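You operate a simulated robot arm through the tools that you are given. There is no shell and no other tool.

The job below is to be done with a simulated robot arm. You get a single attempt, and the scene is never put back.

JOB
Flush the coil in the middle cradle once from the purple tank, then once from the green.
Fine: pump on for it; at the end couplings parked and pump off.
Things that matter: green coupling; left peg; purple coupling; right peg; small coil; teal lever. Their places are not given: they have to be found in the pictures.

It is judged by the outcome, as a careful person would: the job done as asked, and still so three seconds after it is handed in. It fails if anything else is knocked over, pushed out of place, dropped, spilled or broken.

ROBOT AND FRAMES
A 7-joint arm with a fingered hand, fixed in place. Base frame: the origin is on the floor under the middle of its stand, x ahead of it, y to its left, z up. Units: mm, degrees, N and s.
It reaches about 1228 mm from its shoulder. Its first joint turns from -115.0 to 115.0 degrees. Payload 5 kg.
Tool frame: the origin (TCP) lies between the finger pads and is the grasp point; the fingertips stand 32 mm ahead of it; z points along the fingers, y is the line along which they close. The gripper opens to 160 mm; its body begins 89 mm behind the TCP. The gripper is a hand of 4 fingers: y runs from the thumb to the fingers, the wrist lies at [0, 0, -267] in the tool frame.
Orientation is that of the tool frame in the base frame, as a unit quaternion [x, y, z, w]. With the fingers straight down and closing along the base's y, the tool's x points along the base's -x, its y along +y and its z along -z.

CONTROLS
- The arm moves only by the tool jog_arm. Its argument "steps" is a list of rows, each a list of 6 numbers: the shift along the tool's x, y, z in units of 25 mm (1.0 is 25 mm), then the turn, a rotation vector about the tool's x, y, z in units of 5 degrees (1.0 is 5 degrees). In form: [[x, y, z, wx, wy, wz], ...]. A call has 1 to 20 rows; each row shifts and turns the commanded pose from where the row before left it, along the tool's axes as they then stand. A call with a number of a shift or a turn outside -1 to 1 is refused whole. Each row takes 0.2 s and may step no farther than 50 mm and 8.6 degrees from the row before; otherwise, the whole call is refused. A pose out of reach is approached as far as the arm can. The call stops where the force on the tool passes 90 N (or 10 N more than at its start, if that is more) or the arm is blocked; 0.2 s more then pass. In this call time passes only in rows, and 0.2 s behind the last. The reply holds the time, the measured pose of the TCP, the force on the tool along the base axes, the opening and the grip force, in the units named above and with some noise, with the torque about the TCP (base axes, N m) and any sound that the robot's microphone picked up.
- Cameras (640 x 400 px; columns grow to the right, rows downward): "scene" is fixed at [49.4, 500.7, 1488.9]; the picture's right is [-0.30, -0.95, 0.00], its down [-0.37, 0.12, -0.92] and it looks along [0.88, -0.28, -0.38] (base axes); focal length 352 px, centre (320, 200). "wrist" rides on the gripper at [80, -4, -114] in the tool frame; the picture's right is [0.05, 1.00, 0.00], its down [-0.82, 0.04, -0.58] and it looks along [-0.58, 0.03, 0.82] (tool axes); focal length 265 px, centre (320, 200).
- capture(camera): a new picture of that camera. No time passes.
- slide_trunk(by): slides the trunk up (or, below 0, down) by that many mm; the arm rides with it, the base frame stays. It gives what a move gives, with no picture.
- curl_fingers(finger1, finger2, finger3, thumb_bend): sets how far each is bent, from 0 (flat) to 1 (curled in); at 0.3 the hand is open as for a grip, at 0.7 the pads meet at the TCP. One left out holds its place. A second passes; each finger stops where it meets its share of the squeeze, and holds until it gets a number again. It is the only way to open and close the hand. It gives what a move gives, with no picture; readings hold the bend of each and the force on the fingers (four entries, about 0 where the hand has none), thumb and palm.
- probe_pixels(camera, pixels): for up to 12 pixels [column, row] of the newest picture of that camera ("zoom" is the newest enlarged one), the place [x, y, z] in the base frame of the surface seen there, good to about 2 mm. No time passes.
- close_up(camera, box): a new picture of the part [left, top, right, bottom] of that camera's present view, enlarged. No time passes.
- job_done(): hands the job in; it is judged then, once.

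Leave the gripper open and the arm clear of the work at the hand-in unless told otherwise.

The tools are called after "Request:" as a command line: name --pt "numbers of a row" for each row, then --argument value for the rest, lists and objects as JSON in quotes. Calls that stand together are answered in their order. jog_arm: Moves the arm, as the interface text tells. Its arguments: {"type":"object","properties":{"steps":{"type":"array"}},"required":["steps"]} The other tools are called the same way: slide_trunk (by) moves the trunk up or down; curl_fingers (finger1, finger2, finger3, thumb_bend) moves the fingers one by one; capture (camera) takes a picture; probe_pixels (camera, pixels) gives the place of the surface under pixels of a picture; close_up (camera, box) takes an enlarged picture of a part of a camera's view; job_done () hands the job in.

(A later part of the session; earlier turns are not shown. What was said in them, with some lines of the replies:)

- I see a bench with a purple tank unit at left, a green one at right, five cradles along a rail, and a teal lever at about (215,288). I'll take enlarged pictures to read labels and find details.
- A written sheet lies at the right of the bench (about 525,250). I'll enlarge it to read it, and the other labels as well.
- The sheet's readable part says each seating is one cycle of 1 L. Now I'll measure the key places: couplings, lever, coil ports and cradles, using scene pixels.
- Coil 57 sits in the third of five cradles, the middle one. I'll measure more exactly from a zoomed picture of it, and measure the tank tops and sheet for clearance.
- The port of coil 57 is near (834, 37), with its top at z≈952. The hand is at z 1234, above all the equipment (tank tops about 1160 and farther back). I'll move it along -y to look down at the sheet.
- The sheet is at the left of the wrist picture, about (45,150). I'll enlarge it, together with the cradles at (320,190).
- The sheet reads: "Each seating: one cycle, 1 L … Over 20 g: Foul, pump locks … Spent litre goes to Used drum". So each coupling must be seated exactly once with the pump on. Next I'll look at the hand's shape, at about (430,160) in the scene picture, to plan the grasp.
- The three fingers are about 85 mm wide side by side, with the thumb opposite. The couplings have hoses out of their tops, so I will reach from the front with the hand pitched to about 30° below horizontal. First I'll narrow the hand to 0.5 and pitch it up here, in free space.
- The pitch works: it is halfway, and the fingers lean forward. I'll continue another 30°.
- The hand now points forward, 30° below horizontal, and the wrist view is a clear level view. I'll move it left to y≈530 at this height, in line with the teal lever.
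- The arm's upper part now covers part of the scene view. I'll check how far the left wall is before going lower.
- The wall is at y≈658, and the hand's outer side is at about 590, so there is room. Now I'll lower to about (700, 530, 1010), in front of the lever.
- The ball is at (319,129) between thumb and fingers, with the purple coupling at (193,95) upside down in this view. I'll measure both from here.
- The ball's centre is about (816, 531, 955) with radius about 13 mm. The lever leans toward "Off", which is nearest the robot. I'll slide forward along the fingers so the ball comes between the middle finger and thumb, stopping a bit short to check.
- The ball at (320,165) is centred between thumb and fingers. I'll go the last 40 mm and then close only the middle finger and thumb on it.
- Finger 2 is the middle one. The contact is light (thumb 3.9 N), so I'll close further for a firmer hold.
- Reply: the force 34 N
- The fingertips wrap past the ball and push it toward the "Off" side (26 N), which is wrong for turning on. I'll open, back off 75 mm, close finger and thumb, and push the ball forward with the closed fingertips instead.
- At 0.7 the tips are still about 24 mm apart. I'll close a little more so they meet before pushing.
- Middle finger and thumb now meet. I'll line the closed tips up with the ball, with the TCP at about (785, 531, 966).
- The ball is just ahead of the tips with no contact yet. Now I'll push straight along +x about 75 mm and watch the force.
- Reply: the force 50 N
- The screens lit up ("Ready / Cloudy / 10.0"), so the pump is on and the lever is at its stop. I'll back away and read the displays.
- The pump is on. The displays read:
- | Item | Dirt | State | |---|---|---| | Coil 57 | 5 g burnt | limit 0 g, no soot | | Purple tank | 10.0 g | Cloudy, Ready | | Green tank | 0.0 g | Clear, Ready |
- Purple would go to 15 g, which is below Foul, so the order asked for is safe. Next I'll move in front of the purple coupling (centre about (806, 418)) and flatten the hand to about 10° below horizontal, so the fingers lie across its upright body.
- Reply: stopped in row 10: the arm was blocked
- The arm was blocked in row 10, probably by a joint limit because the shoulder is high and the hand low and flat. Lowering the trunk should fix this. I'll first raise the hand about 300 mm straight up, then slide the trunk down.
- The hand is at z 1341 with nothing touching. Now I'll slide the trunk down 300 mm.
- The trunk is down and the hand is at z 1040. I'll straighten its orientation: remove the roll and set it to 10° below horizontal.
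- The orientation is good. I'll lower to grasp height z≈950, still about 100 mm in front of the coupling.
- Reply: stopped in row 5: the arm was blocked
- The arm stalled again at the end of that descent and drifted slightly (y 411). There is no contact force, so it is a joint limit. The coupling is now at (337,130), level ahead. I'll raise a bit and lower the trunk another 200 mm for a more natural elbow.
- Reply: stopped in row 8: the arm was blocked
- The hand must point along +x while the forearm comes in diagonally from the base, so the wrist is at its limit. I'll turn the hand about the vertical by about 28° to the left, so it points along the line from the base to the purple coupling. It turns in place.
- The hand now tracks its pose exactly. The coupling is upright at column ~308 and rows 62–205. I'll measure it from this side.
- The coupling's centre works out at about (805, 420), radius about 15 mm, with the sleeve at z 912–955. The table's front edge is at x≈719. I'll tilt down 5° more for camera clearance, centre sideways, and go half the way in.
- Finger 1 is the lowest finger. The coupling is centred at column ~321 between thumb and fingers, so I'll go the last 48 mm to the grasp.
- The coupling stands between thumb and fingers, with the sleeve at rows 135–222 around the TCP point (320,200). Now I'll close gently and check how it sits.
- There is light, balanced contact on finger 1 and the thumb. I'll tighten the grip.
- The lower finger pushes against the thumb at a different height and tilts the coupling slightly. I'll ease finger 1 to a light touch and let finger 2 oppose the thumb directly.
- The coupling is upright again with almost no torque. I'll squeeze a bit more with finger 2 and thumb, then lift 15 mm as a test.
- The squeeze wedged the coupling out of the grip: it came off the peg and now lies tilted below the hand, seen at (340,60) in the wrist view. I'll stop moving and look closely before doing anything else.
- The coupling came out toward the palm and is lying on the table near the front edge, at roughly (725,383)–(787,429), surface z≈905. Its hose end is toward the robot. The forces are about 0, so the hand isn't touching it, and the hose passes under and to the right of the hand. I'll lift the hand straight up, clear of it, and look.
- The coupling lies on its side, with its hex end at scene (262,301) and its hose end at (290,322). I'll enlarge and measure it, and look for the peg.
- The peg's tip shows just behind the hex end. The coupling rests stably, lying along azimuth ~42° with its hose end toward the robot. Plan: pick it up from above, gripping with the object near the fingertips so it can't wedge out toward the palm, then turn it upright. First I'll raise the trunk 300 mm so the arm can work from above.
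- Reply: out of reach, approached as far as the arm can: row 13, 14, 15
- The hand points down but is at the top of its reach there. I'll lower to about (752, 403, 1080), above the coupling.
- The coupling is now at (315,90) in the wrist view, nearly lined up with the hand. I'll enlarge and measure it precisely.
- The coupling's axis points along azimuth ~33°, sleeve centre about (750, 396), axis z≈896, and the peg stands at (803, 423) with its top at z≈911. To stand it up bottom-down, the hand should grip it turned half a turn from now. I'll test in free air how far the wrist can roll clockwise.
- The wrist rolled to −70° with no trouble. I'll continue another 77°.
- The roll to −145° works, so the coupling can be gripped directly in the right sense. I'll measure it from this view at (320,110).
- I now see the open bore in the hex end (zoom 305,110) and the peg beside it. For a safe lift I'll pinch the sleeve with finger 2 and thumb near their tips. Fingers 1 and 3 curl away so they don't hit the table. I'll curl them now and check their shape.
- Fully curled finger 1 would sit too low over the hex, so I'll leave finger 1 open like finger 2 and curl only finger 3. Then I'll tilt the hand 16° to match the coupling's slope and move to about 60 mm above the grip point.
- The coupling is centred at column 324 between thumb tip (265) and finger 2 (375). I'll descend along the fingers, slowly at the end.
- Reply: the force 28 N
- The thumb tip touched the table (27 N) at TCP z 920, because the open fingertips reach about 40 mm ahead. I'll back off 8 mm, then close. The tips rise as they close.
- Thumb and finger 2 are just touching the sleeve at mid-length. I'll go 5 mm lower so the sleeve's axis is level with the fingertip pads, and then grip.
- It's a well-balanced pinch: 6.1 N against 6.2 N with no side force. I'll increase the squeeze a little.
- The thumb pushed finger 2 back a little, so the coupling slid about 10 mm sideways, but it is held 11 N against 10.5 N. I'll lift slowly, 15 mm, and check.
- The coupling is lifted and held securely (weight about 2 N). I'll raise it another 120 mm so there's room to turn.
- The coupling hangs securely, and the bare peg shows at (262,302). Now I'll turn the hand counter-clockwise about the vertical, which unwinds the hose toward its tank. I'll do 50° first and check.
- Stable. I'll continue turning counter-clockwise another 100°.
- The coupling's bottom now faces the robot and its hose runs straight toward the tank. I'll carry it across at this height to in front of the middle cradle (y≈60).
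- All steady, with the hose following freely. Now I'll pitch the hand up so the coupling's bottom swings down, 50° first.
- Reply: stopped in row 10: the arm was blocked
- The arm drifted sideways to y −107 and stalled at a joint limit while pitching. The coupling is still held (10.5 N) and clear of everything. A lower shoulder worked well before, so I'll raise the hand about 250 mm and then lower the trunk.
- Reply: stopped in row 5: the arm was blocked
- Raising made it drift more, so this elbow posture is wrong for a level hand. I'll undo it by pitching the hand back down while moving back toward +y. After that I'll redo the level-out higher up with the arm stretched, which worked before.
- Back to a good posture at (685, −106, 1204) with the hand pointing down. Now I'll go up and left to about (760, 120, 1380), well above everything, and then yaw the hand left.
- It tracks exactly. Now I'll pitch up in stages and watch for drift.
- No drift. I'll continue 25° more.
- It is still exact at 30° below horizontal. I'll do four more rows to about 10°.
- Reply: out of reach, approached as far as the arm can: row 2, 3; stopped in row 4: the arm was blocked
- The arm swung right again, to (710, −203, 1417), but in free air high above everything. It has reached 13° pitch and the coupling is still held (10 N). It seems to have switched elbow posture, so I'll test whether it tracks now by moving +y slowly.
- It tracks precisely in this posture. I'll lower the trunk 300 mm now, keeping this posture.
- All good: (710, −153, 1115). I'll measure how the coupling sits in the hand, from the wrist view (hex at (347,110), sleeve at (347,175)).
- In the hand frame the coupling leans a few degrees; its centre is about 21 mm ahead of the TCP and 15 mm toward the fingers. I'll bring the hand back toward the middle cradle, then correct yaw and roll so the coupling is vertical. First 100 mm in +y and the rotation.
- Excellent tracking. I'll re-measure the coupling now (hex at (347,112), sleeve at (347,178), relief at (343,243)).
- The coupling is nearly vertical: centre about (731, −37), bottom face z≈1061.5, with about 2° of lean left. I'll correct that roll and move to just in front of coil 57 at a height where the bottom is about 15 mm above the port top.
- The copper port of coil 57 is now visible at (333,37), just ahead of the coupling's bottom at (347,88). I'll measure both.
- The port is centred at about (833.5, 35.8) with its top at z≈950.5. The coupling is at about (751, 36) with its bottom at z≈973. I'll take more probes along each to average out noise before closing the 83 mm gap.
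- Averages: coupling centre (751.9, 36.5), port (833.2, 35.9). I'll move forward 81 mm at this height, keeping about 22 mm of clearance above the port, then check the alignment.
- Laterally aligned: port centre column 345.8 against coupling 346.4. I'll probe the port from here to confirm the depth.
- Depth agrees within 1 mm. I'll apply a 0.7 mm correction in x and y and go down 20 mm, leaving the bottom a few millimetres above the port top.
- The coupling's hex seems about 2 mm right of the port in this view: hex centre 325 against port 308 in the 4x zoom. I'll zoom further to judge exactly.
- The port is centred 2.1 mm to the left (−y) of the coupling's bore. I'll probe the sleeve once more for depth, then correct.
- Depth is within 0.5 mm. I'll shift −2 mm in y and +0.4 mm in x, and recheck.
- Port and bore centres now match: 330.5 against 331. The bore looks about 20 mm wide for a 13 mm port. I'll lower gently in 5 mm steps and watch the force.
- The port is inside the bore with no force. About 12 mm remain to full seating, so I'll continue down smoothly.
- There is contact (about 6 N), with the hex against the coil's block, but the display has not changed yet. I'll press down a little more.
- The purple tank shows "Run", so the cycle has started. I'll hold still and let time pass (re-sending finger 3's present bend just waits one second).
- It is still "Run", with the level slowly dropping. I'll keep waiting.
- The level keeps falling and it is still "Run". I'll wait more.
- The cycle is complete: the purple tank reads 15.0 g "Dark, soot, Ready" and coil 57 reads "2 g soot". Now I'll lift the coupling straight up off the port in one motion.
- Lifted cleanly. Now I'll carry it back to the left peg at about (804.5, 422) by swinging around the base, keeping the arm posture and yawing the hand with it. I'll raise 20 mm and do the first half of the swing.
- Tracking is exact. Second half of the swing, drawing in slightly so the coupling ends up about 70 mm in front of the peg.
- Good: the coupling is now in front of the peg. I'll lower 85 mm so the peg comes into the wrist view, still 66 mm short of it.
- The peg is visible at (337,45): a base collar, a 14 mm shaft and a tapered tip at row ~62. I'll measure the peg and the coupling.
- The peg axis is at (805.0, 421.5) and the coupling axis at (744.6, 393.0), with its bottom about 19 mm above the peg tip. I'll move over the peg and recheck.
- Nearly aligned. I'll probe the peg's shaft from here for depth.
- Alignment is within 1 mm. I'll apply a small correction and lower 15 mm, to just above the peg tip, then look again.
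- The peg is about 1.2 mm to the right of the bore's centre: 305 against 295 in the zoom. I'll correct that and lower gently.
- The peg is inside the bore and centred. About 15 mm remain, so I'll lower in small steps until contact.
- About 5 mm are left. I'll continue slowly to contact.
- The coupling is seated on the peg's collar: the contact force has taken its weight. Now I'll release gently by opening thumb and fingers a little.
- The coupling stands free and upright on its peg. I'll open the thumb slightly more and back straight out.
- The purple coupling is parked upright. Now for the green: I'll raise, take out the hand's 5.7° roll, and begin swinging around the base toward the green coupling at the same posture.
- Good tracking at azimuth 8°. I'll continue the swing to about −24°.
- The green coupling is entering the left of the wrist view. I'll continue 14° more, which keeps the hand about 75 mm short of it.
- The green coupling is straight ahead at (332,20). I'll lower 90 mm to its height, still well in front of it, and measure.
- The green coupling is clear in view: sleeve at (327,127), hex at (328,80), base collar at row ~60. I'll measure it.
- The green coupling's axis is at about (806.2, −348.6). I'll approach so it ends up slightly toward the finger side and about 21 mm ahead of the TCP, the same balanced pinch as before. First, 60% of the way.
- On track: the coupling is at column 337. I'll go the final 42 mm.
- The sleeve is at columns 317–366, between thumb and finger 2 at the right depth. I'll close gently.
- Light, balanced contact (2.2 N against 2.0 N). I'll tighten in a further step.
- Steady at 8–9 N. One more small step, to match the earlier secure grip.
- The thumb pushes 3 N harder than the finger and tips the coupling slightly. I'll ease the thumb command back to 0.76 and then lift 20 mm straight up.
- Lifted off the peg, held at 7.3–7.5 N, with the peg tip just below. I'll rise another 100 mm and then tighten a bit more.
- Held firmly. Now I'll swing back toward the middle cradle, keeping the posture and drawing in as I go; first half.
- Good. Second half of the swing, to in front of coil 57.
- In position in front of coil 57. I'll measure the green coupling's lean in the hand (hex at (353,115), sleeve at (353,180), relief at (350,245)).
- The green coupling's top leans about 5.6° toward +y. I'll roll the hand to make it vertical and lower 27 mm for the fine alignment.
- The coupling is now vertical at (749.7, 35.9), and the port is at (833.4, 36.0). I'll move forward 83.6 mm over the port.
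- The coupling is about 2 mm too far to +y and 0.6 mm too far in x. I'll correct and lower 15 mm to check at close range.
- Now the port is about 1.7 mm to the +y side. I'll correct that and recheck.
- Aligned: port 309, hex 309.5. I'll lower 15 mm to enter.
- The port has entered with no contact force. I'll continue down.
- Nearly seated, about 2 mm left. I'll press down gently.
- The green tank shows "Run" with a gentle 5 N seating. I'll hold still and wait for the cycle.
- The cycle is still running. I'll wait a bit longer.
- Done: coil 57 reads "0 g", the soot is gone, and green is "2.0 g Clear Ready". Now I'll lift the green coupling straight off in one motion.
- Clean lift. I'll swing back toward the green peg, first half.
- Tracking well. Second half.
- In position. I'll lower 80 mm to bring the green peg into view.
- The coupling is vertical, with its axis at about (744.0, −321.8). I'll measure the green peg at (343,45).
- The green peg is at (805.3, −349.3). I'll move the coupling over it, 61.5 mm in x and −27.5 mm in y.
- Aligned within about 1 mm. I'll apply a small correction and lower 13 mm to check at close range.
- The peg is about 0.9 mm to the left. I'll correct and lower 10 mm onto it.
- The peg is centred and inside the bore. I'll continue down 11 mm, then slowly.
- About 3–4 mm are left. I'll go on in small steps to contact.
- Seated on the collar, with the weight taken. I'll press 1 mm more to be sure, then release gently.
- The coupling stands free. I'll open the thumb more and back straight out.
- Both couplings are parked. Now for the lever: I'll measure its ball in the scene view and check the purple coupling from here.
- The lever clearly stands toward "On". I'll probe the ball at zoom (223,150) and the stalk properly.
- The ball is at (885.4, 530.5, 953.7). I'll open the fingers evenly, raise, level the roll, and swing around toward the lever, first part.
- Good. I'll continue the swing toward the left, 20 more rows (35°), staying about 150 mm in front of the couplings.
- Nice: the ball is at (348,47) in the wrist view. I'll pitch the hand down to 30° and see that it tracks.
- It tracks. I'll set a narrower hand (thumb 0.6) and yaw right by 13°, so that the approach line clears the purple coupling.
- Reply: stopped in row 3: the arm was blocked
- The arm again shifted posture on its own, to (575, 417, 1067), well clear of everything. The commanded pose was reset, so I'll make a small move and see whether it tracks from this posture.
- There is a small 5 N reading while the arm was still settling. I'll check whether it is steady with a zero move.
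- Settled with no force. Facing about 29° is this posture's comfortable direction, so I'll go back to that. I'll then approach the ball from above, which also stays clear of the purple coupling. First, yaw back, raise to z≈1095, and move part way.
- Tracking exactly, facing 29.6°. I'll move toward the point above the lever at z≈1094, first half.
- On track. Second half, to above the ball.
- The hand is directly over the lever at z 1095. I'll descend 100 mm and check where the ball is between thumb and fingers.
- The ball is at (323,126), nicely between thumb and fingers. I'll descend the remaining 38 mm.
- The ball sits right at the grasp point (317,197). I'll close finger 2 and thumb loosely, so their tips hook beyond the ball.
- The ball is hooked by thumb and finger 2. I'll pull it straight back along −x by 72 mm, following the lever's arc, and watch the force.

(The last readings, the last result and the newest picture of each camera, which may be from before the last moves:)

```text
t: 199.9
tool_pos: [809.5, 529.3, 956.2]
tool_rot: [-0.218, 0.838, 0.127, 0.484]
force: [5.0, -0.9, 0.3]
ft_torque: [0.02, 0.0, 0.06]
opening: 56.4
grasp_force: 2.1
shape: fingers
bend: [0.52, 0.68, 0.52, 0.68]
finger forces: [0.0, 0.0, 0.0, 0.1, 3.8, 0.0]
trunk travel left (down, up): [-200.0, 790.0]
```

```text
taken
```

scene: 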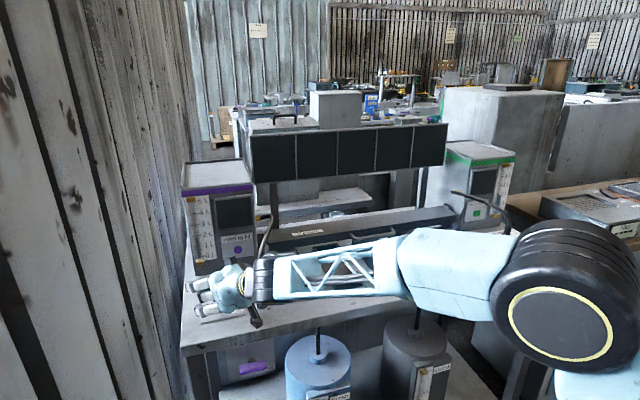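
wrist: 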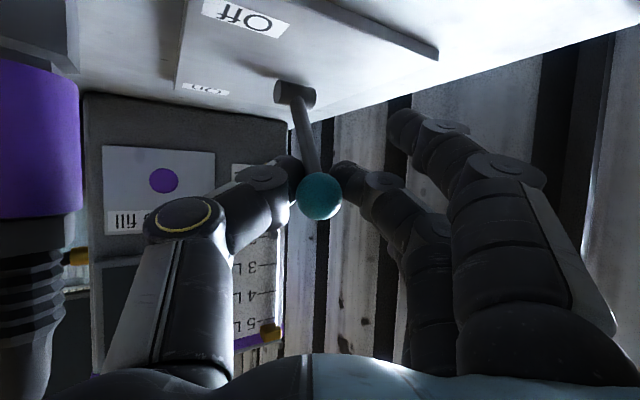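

The screens have all gone dark: the pump is off and the lever is at "Off". I'll open the thumb and finger gently and rise straight up away from it.

Request:
curl_fingers --finger2 0.52 --thumb_bend 0.6

Request:
jog_arm --pt "-0.43 0 -0.25 0 0 0" --pt "-0.864 0 -0.501 0 0 0" --pt "-0.864 0 -0.501 0 0 0" --pt "-0.864 0 -0.501 0 0 0" --pt "-0.864 0 -0.501 0 0 0" --pt "-0.864 0 -0.501 0 0 0"

Request:
capture --camera "wrist"

Request:
capture --camera "scene"

```text
t: 200.9
tool_pos: [809.0, 530.0, 956.7]
tool_rot: [-0.22, 0.837, 0.128, 0.484]
force: [-0.7, -0.6, -0.5]
ft_torque: [-0.03, -0.05, 0.03]
opening: 67.9
grasp_force: 0.0
shape: fingers
bend: [0.52, 0.52, 0.52, 0.6]
finger forces: [0.0, 0.0, 0.0, 0.1, 0.1, 0.0]
trunk travel left (down, up): [-200.0, 790.0]
```

```text
t: 202.3
tool_pos: [809.8, 529.2, 1091.7]
tool_rot: [-0.218, 0.838, 0.127, 0.484]
force: [0.5, 1.4, 0.2]
ft_torque: [0.01, 0.02, 0.01]
opening: 67.8
grasp_force: 0.1
shape: fingers
bend: [0.52, 0.52, 0.52, 0.6]
finger forces: [0.0, 0.0, 0.0, 0.1, 0.0, 0.0]
trunk travel left (down, up): [-200.0, 790.0]
```

```text
taken
```

wrist: 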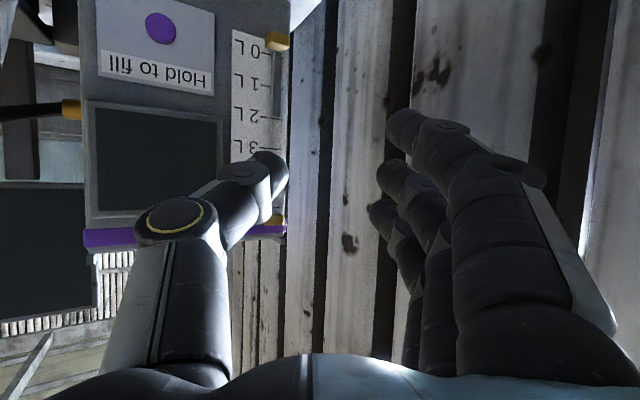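

```text
taken
```

scene: 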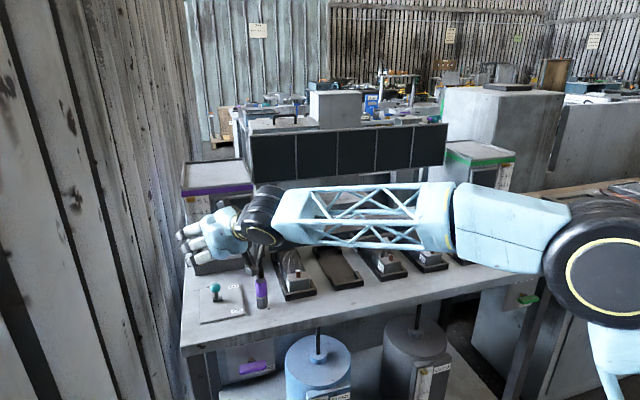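

The lever is at Off and nothing was touched. I'll back away toward the robot along the way I came.

Request:
jog_arm --pt "0.47 0.214 -0.803 0 0 0" --pt "0.47 0.214 -0.803 0 0 0" --pt "0.47 0.214 -0.803 0 0 0" --pt "0.47 0.214 -0.803 0 0 0" --pt "0.47 0.214 -0.803 0 0 0" --pt "0.47 0.214 -0.803 0 0 0" --pt "0.47 0.214 -0.803 0 0 0" --pt "0.47 0.214 -0.803 0 0 0" --pt "0.47 0.214 -0.803 0 0 0"

Request:
curl_fingers --finger1 0.3 --finger2 0.3 --finger3 0.3 --thumb_bend 0.3

Request:
capture --camera "scene"

Request:
close_up --camera "scene" --box '[180, 200, 300, 330]'

Request:
close_up --camera "scene" --box '[260, 210, 560, 310]'

```text
t: 204.3
tool_pos: [602.4, 466.9, 1091.9]
tool_rot: [-0.22, 0.838, 0.128, 0.483]
force: [0.5, 0.3, -0.4]
ft_torque: [0.0, -0.04, 0.02]
opening: 67.4
grasp_force: 0.0
shape: fingers
bend: [0.52, 0.52, 0.52, 0.6]
finger forces: [0.0, 0.1, 0.0, 0.1, 0.1, 0.0]
trunk travel left (down, up): [-200.0, 790.0]
```

```text
t: 205.3
tool_pos: [603.8, 467.8, 1092.6]
tool_rot: [-0.219, 0.838, 0.128, 0.483]
force: [-0.2, -0.7, 0.0]
ft_torque: [0.02, 0.0, 0.0]
opening: 170.0
grasp_force: 0.1
shape: fingers
bend: [0.3, 0.3, 0.3, 0.3]
finger forces: [0.0, 0.1, 0.0, 0.0, 0.0, 0.0]
trunk travel left (down, up): [-200.0, 790.0]
```

```text
taken
```

scene: 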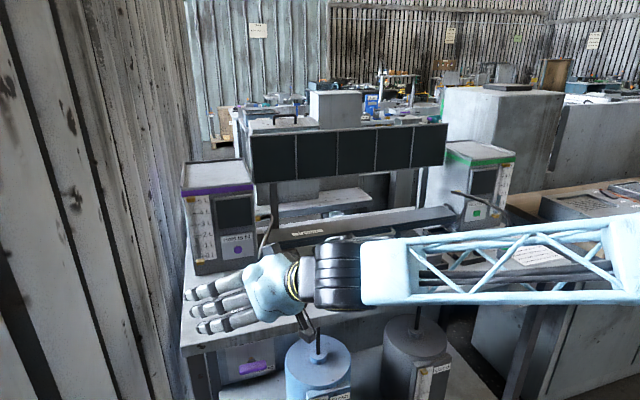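

```text
3.08 times, centred on (240, 265) of scene
```

zoom: 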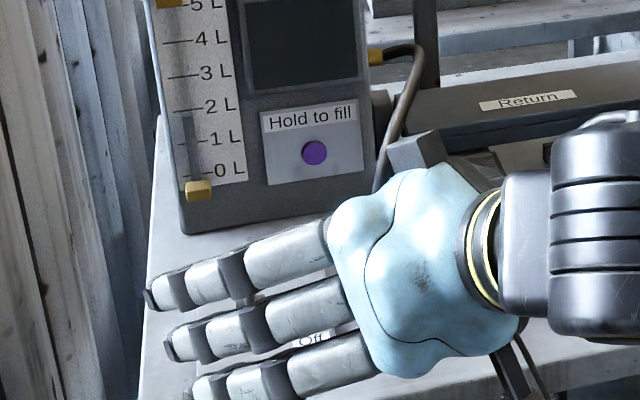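

```text
2.13 times, centred on (410, 260) of scene
```

zoom: 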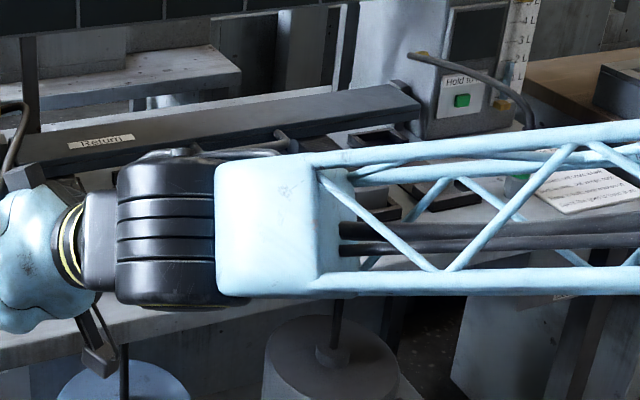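

The hand is open and clear. To check the whole bench without the arm in the way, I'll slide the trunk up 400 mm. That lifts the arm straight up into free space.

Request:
slide_trunk --by 400

Request:
capture --camera "scene"

Request:
capture --camera "wrist"

```text
t: 209.1
tool_pos: [604.2, 468.1, 1492.7]
tool_rot: [-0.22, 0.838, 0.127, 0.483]
force: [-0.4, 1.0, 0.3]
ft_torque: [-0.01, 0.01, 0.0]
opening: 170.1
grasp_force: 0.1
shape: fingers
bend: [0.3, 0.3, 0.3, 0.3]
finger forces: [0.0, 0.0, 0.1, 0.0, 0.0, 0.0]
trunk travel left (down, up): [-600.0, 390.0]
```

```text
taken
```

scene: 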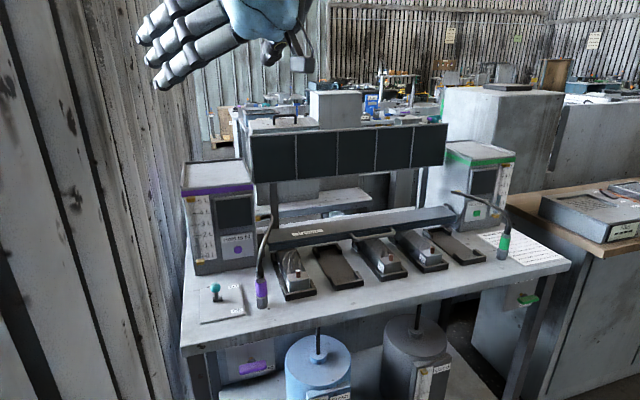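

```text
taken
```

wrist: 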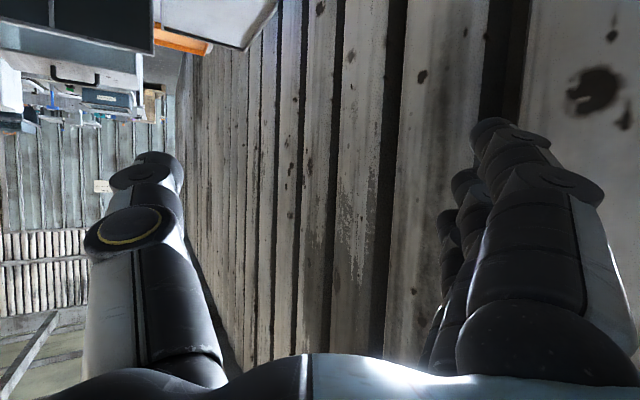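

Now the bench is in full view. I'll enlarge the lever, both couplings, the coils and the drums for a final check.

Request:
close_up --camera "scene" --box '[180, 200, 300, 330]'

Request:
close_up --camera "scene" --box '[270, 220, 480, 310]'

Request:
close_up --camera "scene" --box '[430, 150, 580, 280]'

Request:
close_up --camera "scene" --box '[200, 320, 470, 400]'

Request:
probe_pixels --camera "scene" --pixels '[[215, 287], [261, 285], [261, 293], [504, 240], [502, 248], [391, 256]]'

```text
3.08 times, centred on (240, 265) of scene
```

zoom: 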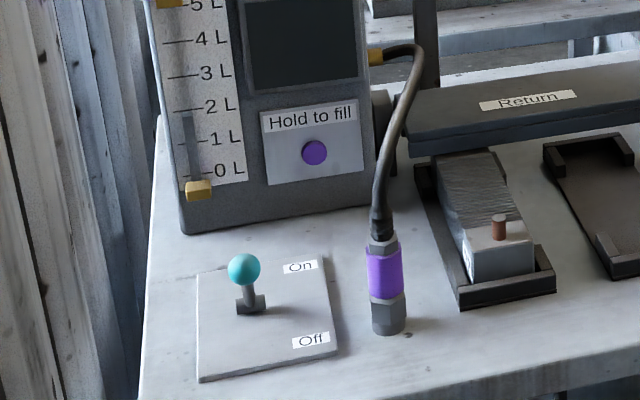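

```text
3.05 times, centred on (375, 265) of scene
```

zoom: 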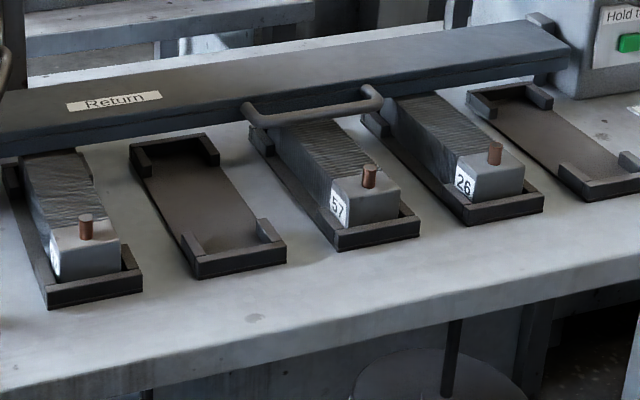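

```text
3.08 times, centred on (505, 215) of scene
```

zoom: 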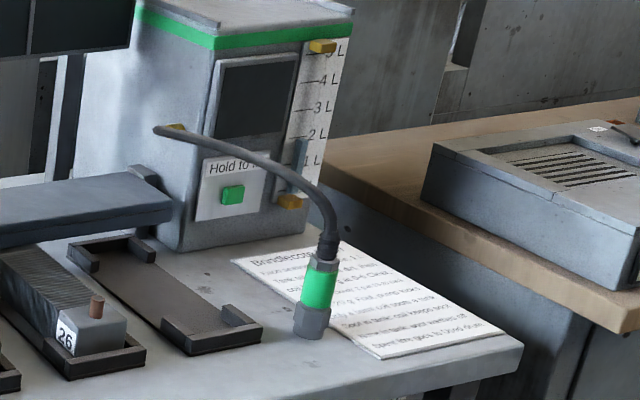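

```text
2.37 times, centred on (335, 360) of scene
```

zoom: 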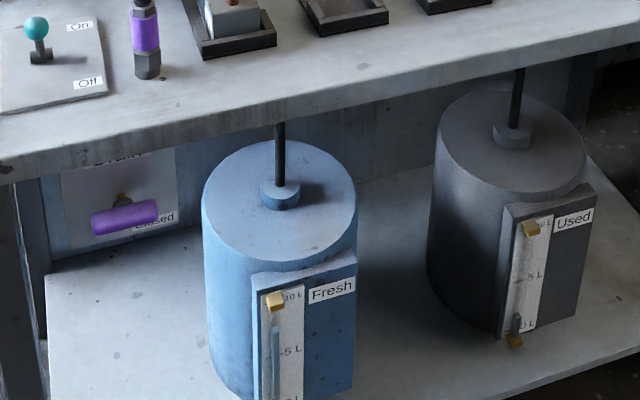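

```text
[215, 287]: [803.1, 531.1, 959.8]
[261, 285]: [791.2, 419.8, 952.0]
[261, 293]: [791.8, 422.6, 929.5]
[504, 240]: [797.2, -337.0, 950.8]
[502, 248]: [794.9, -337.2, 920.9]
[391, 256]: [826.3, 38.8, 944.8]
```

Final state:
- The lever is at Off and the screens are dark.
- Both couplings are parked upright on their pegs, at the same places as at the start.
- All coils are in their cradles, and coil 57 last read 0 g.
- The tank levels are each down about 1 L, and the Used drum has risen.
- The hand is open and clear.

I'm handing in the job.

Request:
job_done

```text
The job is handed in.
```

The coil in the middle cradle (coil 57) was flushed once from the purple tank and then once from the green. Both couplings are back on their pegs and the pump is off. The job is handed in.

- **Result on the coil:** it started at 5 g burnt and read 2 g with soot after the purple flush. After the green flush it read 0 g with the soot washed off.
- **Tanks:** purple now reads 15.0 g ("Dark, soot") and green 2.0 g ("Clear"). Each is about 1 L lower, and the level in the Used drum has risen.
- **One mishap:** my first grip on the purple coupling slipped, and it came off its peg and landed on its side on the table. The pump was on but the coupling was not on the coil. I saw no spill or damage, picked it back up, and did the flush normally. If a drop of the coupling itself counts against the job, that is where it would.
- **Final check:** the lever is at Off, the screens are dark, and the coils sit in their cradles as before. Both couplings stand upright where they started, and the hand is open and clear of the bench.
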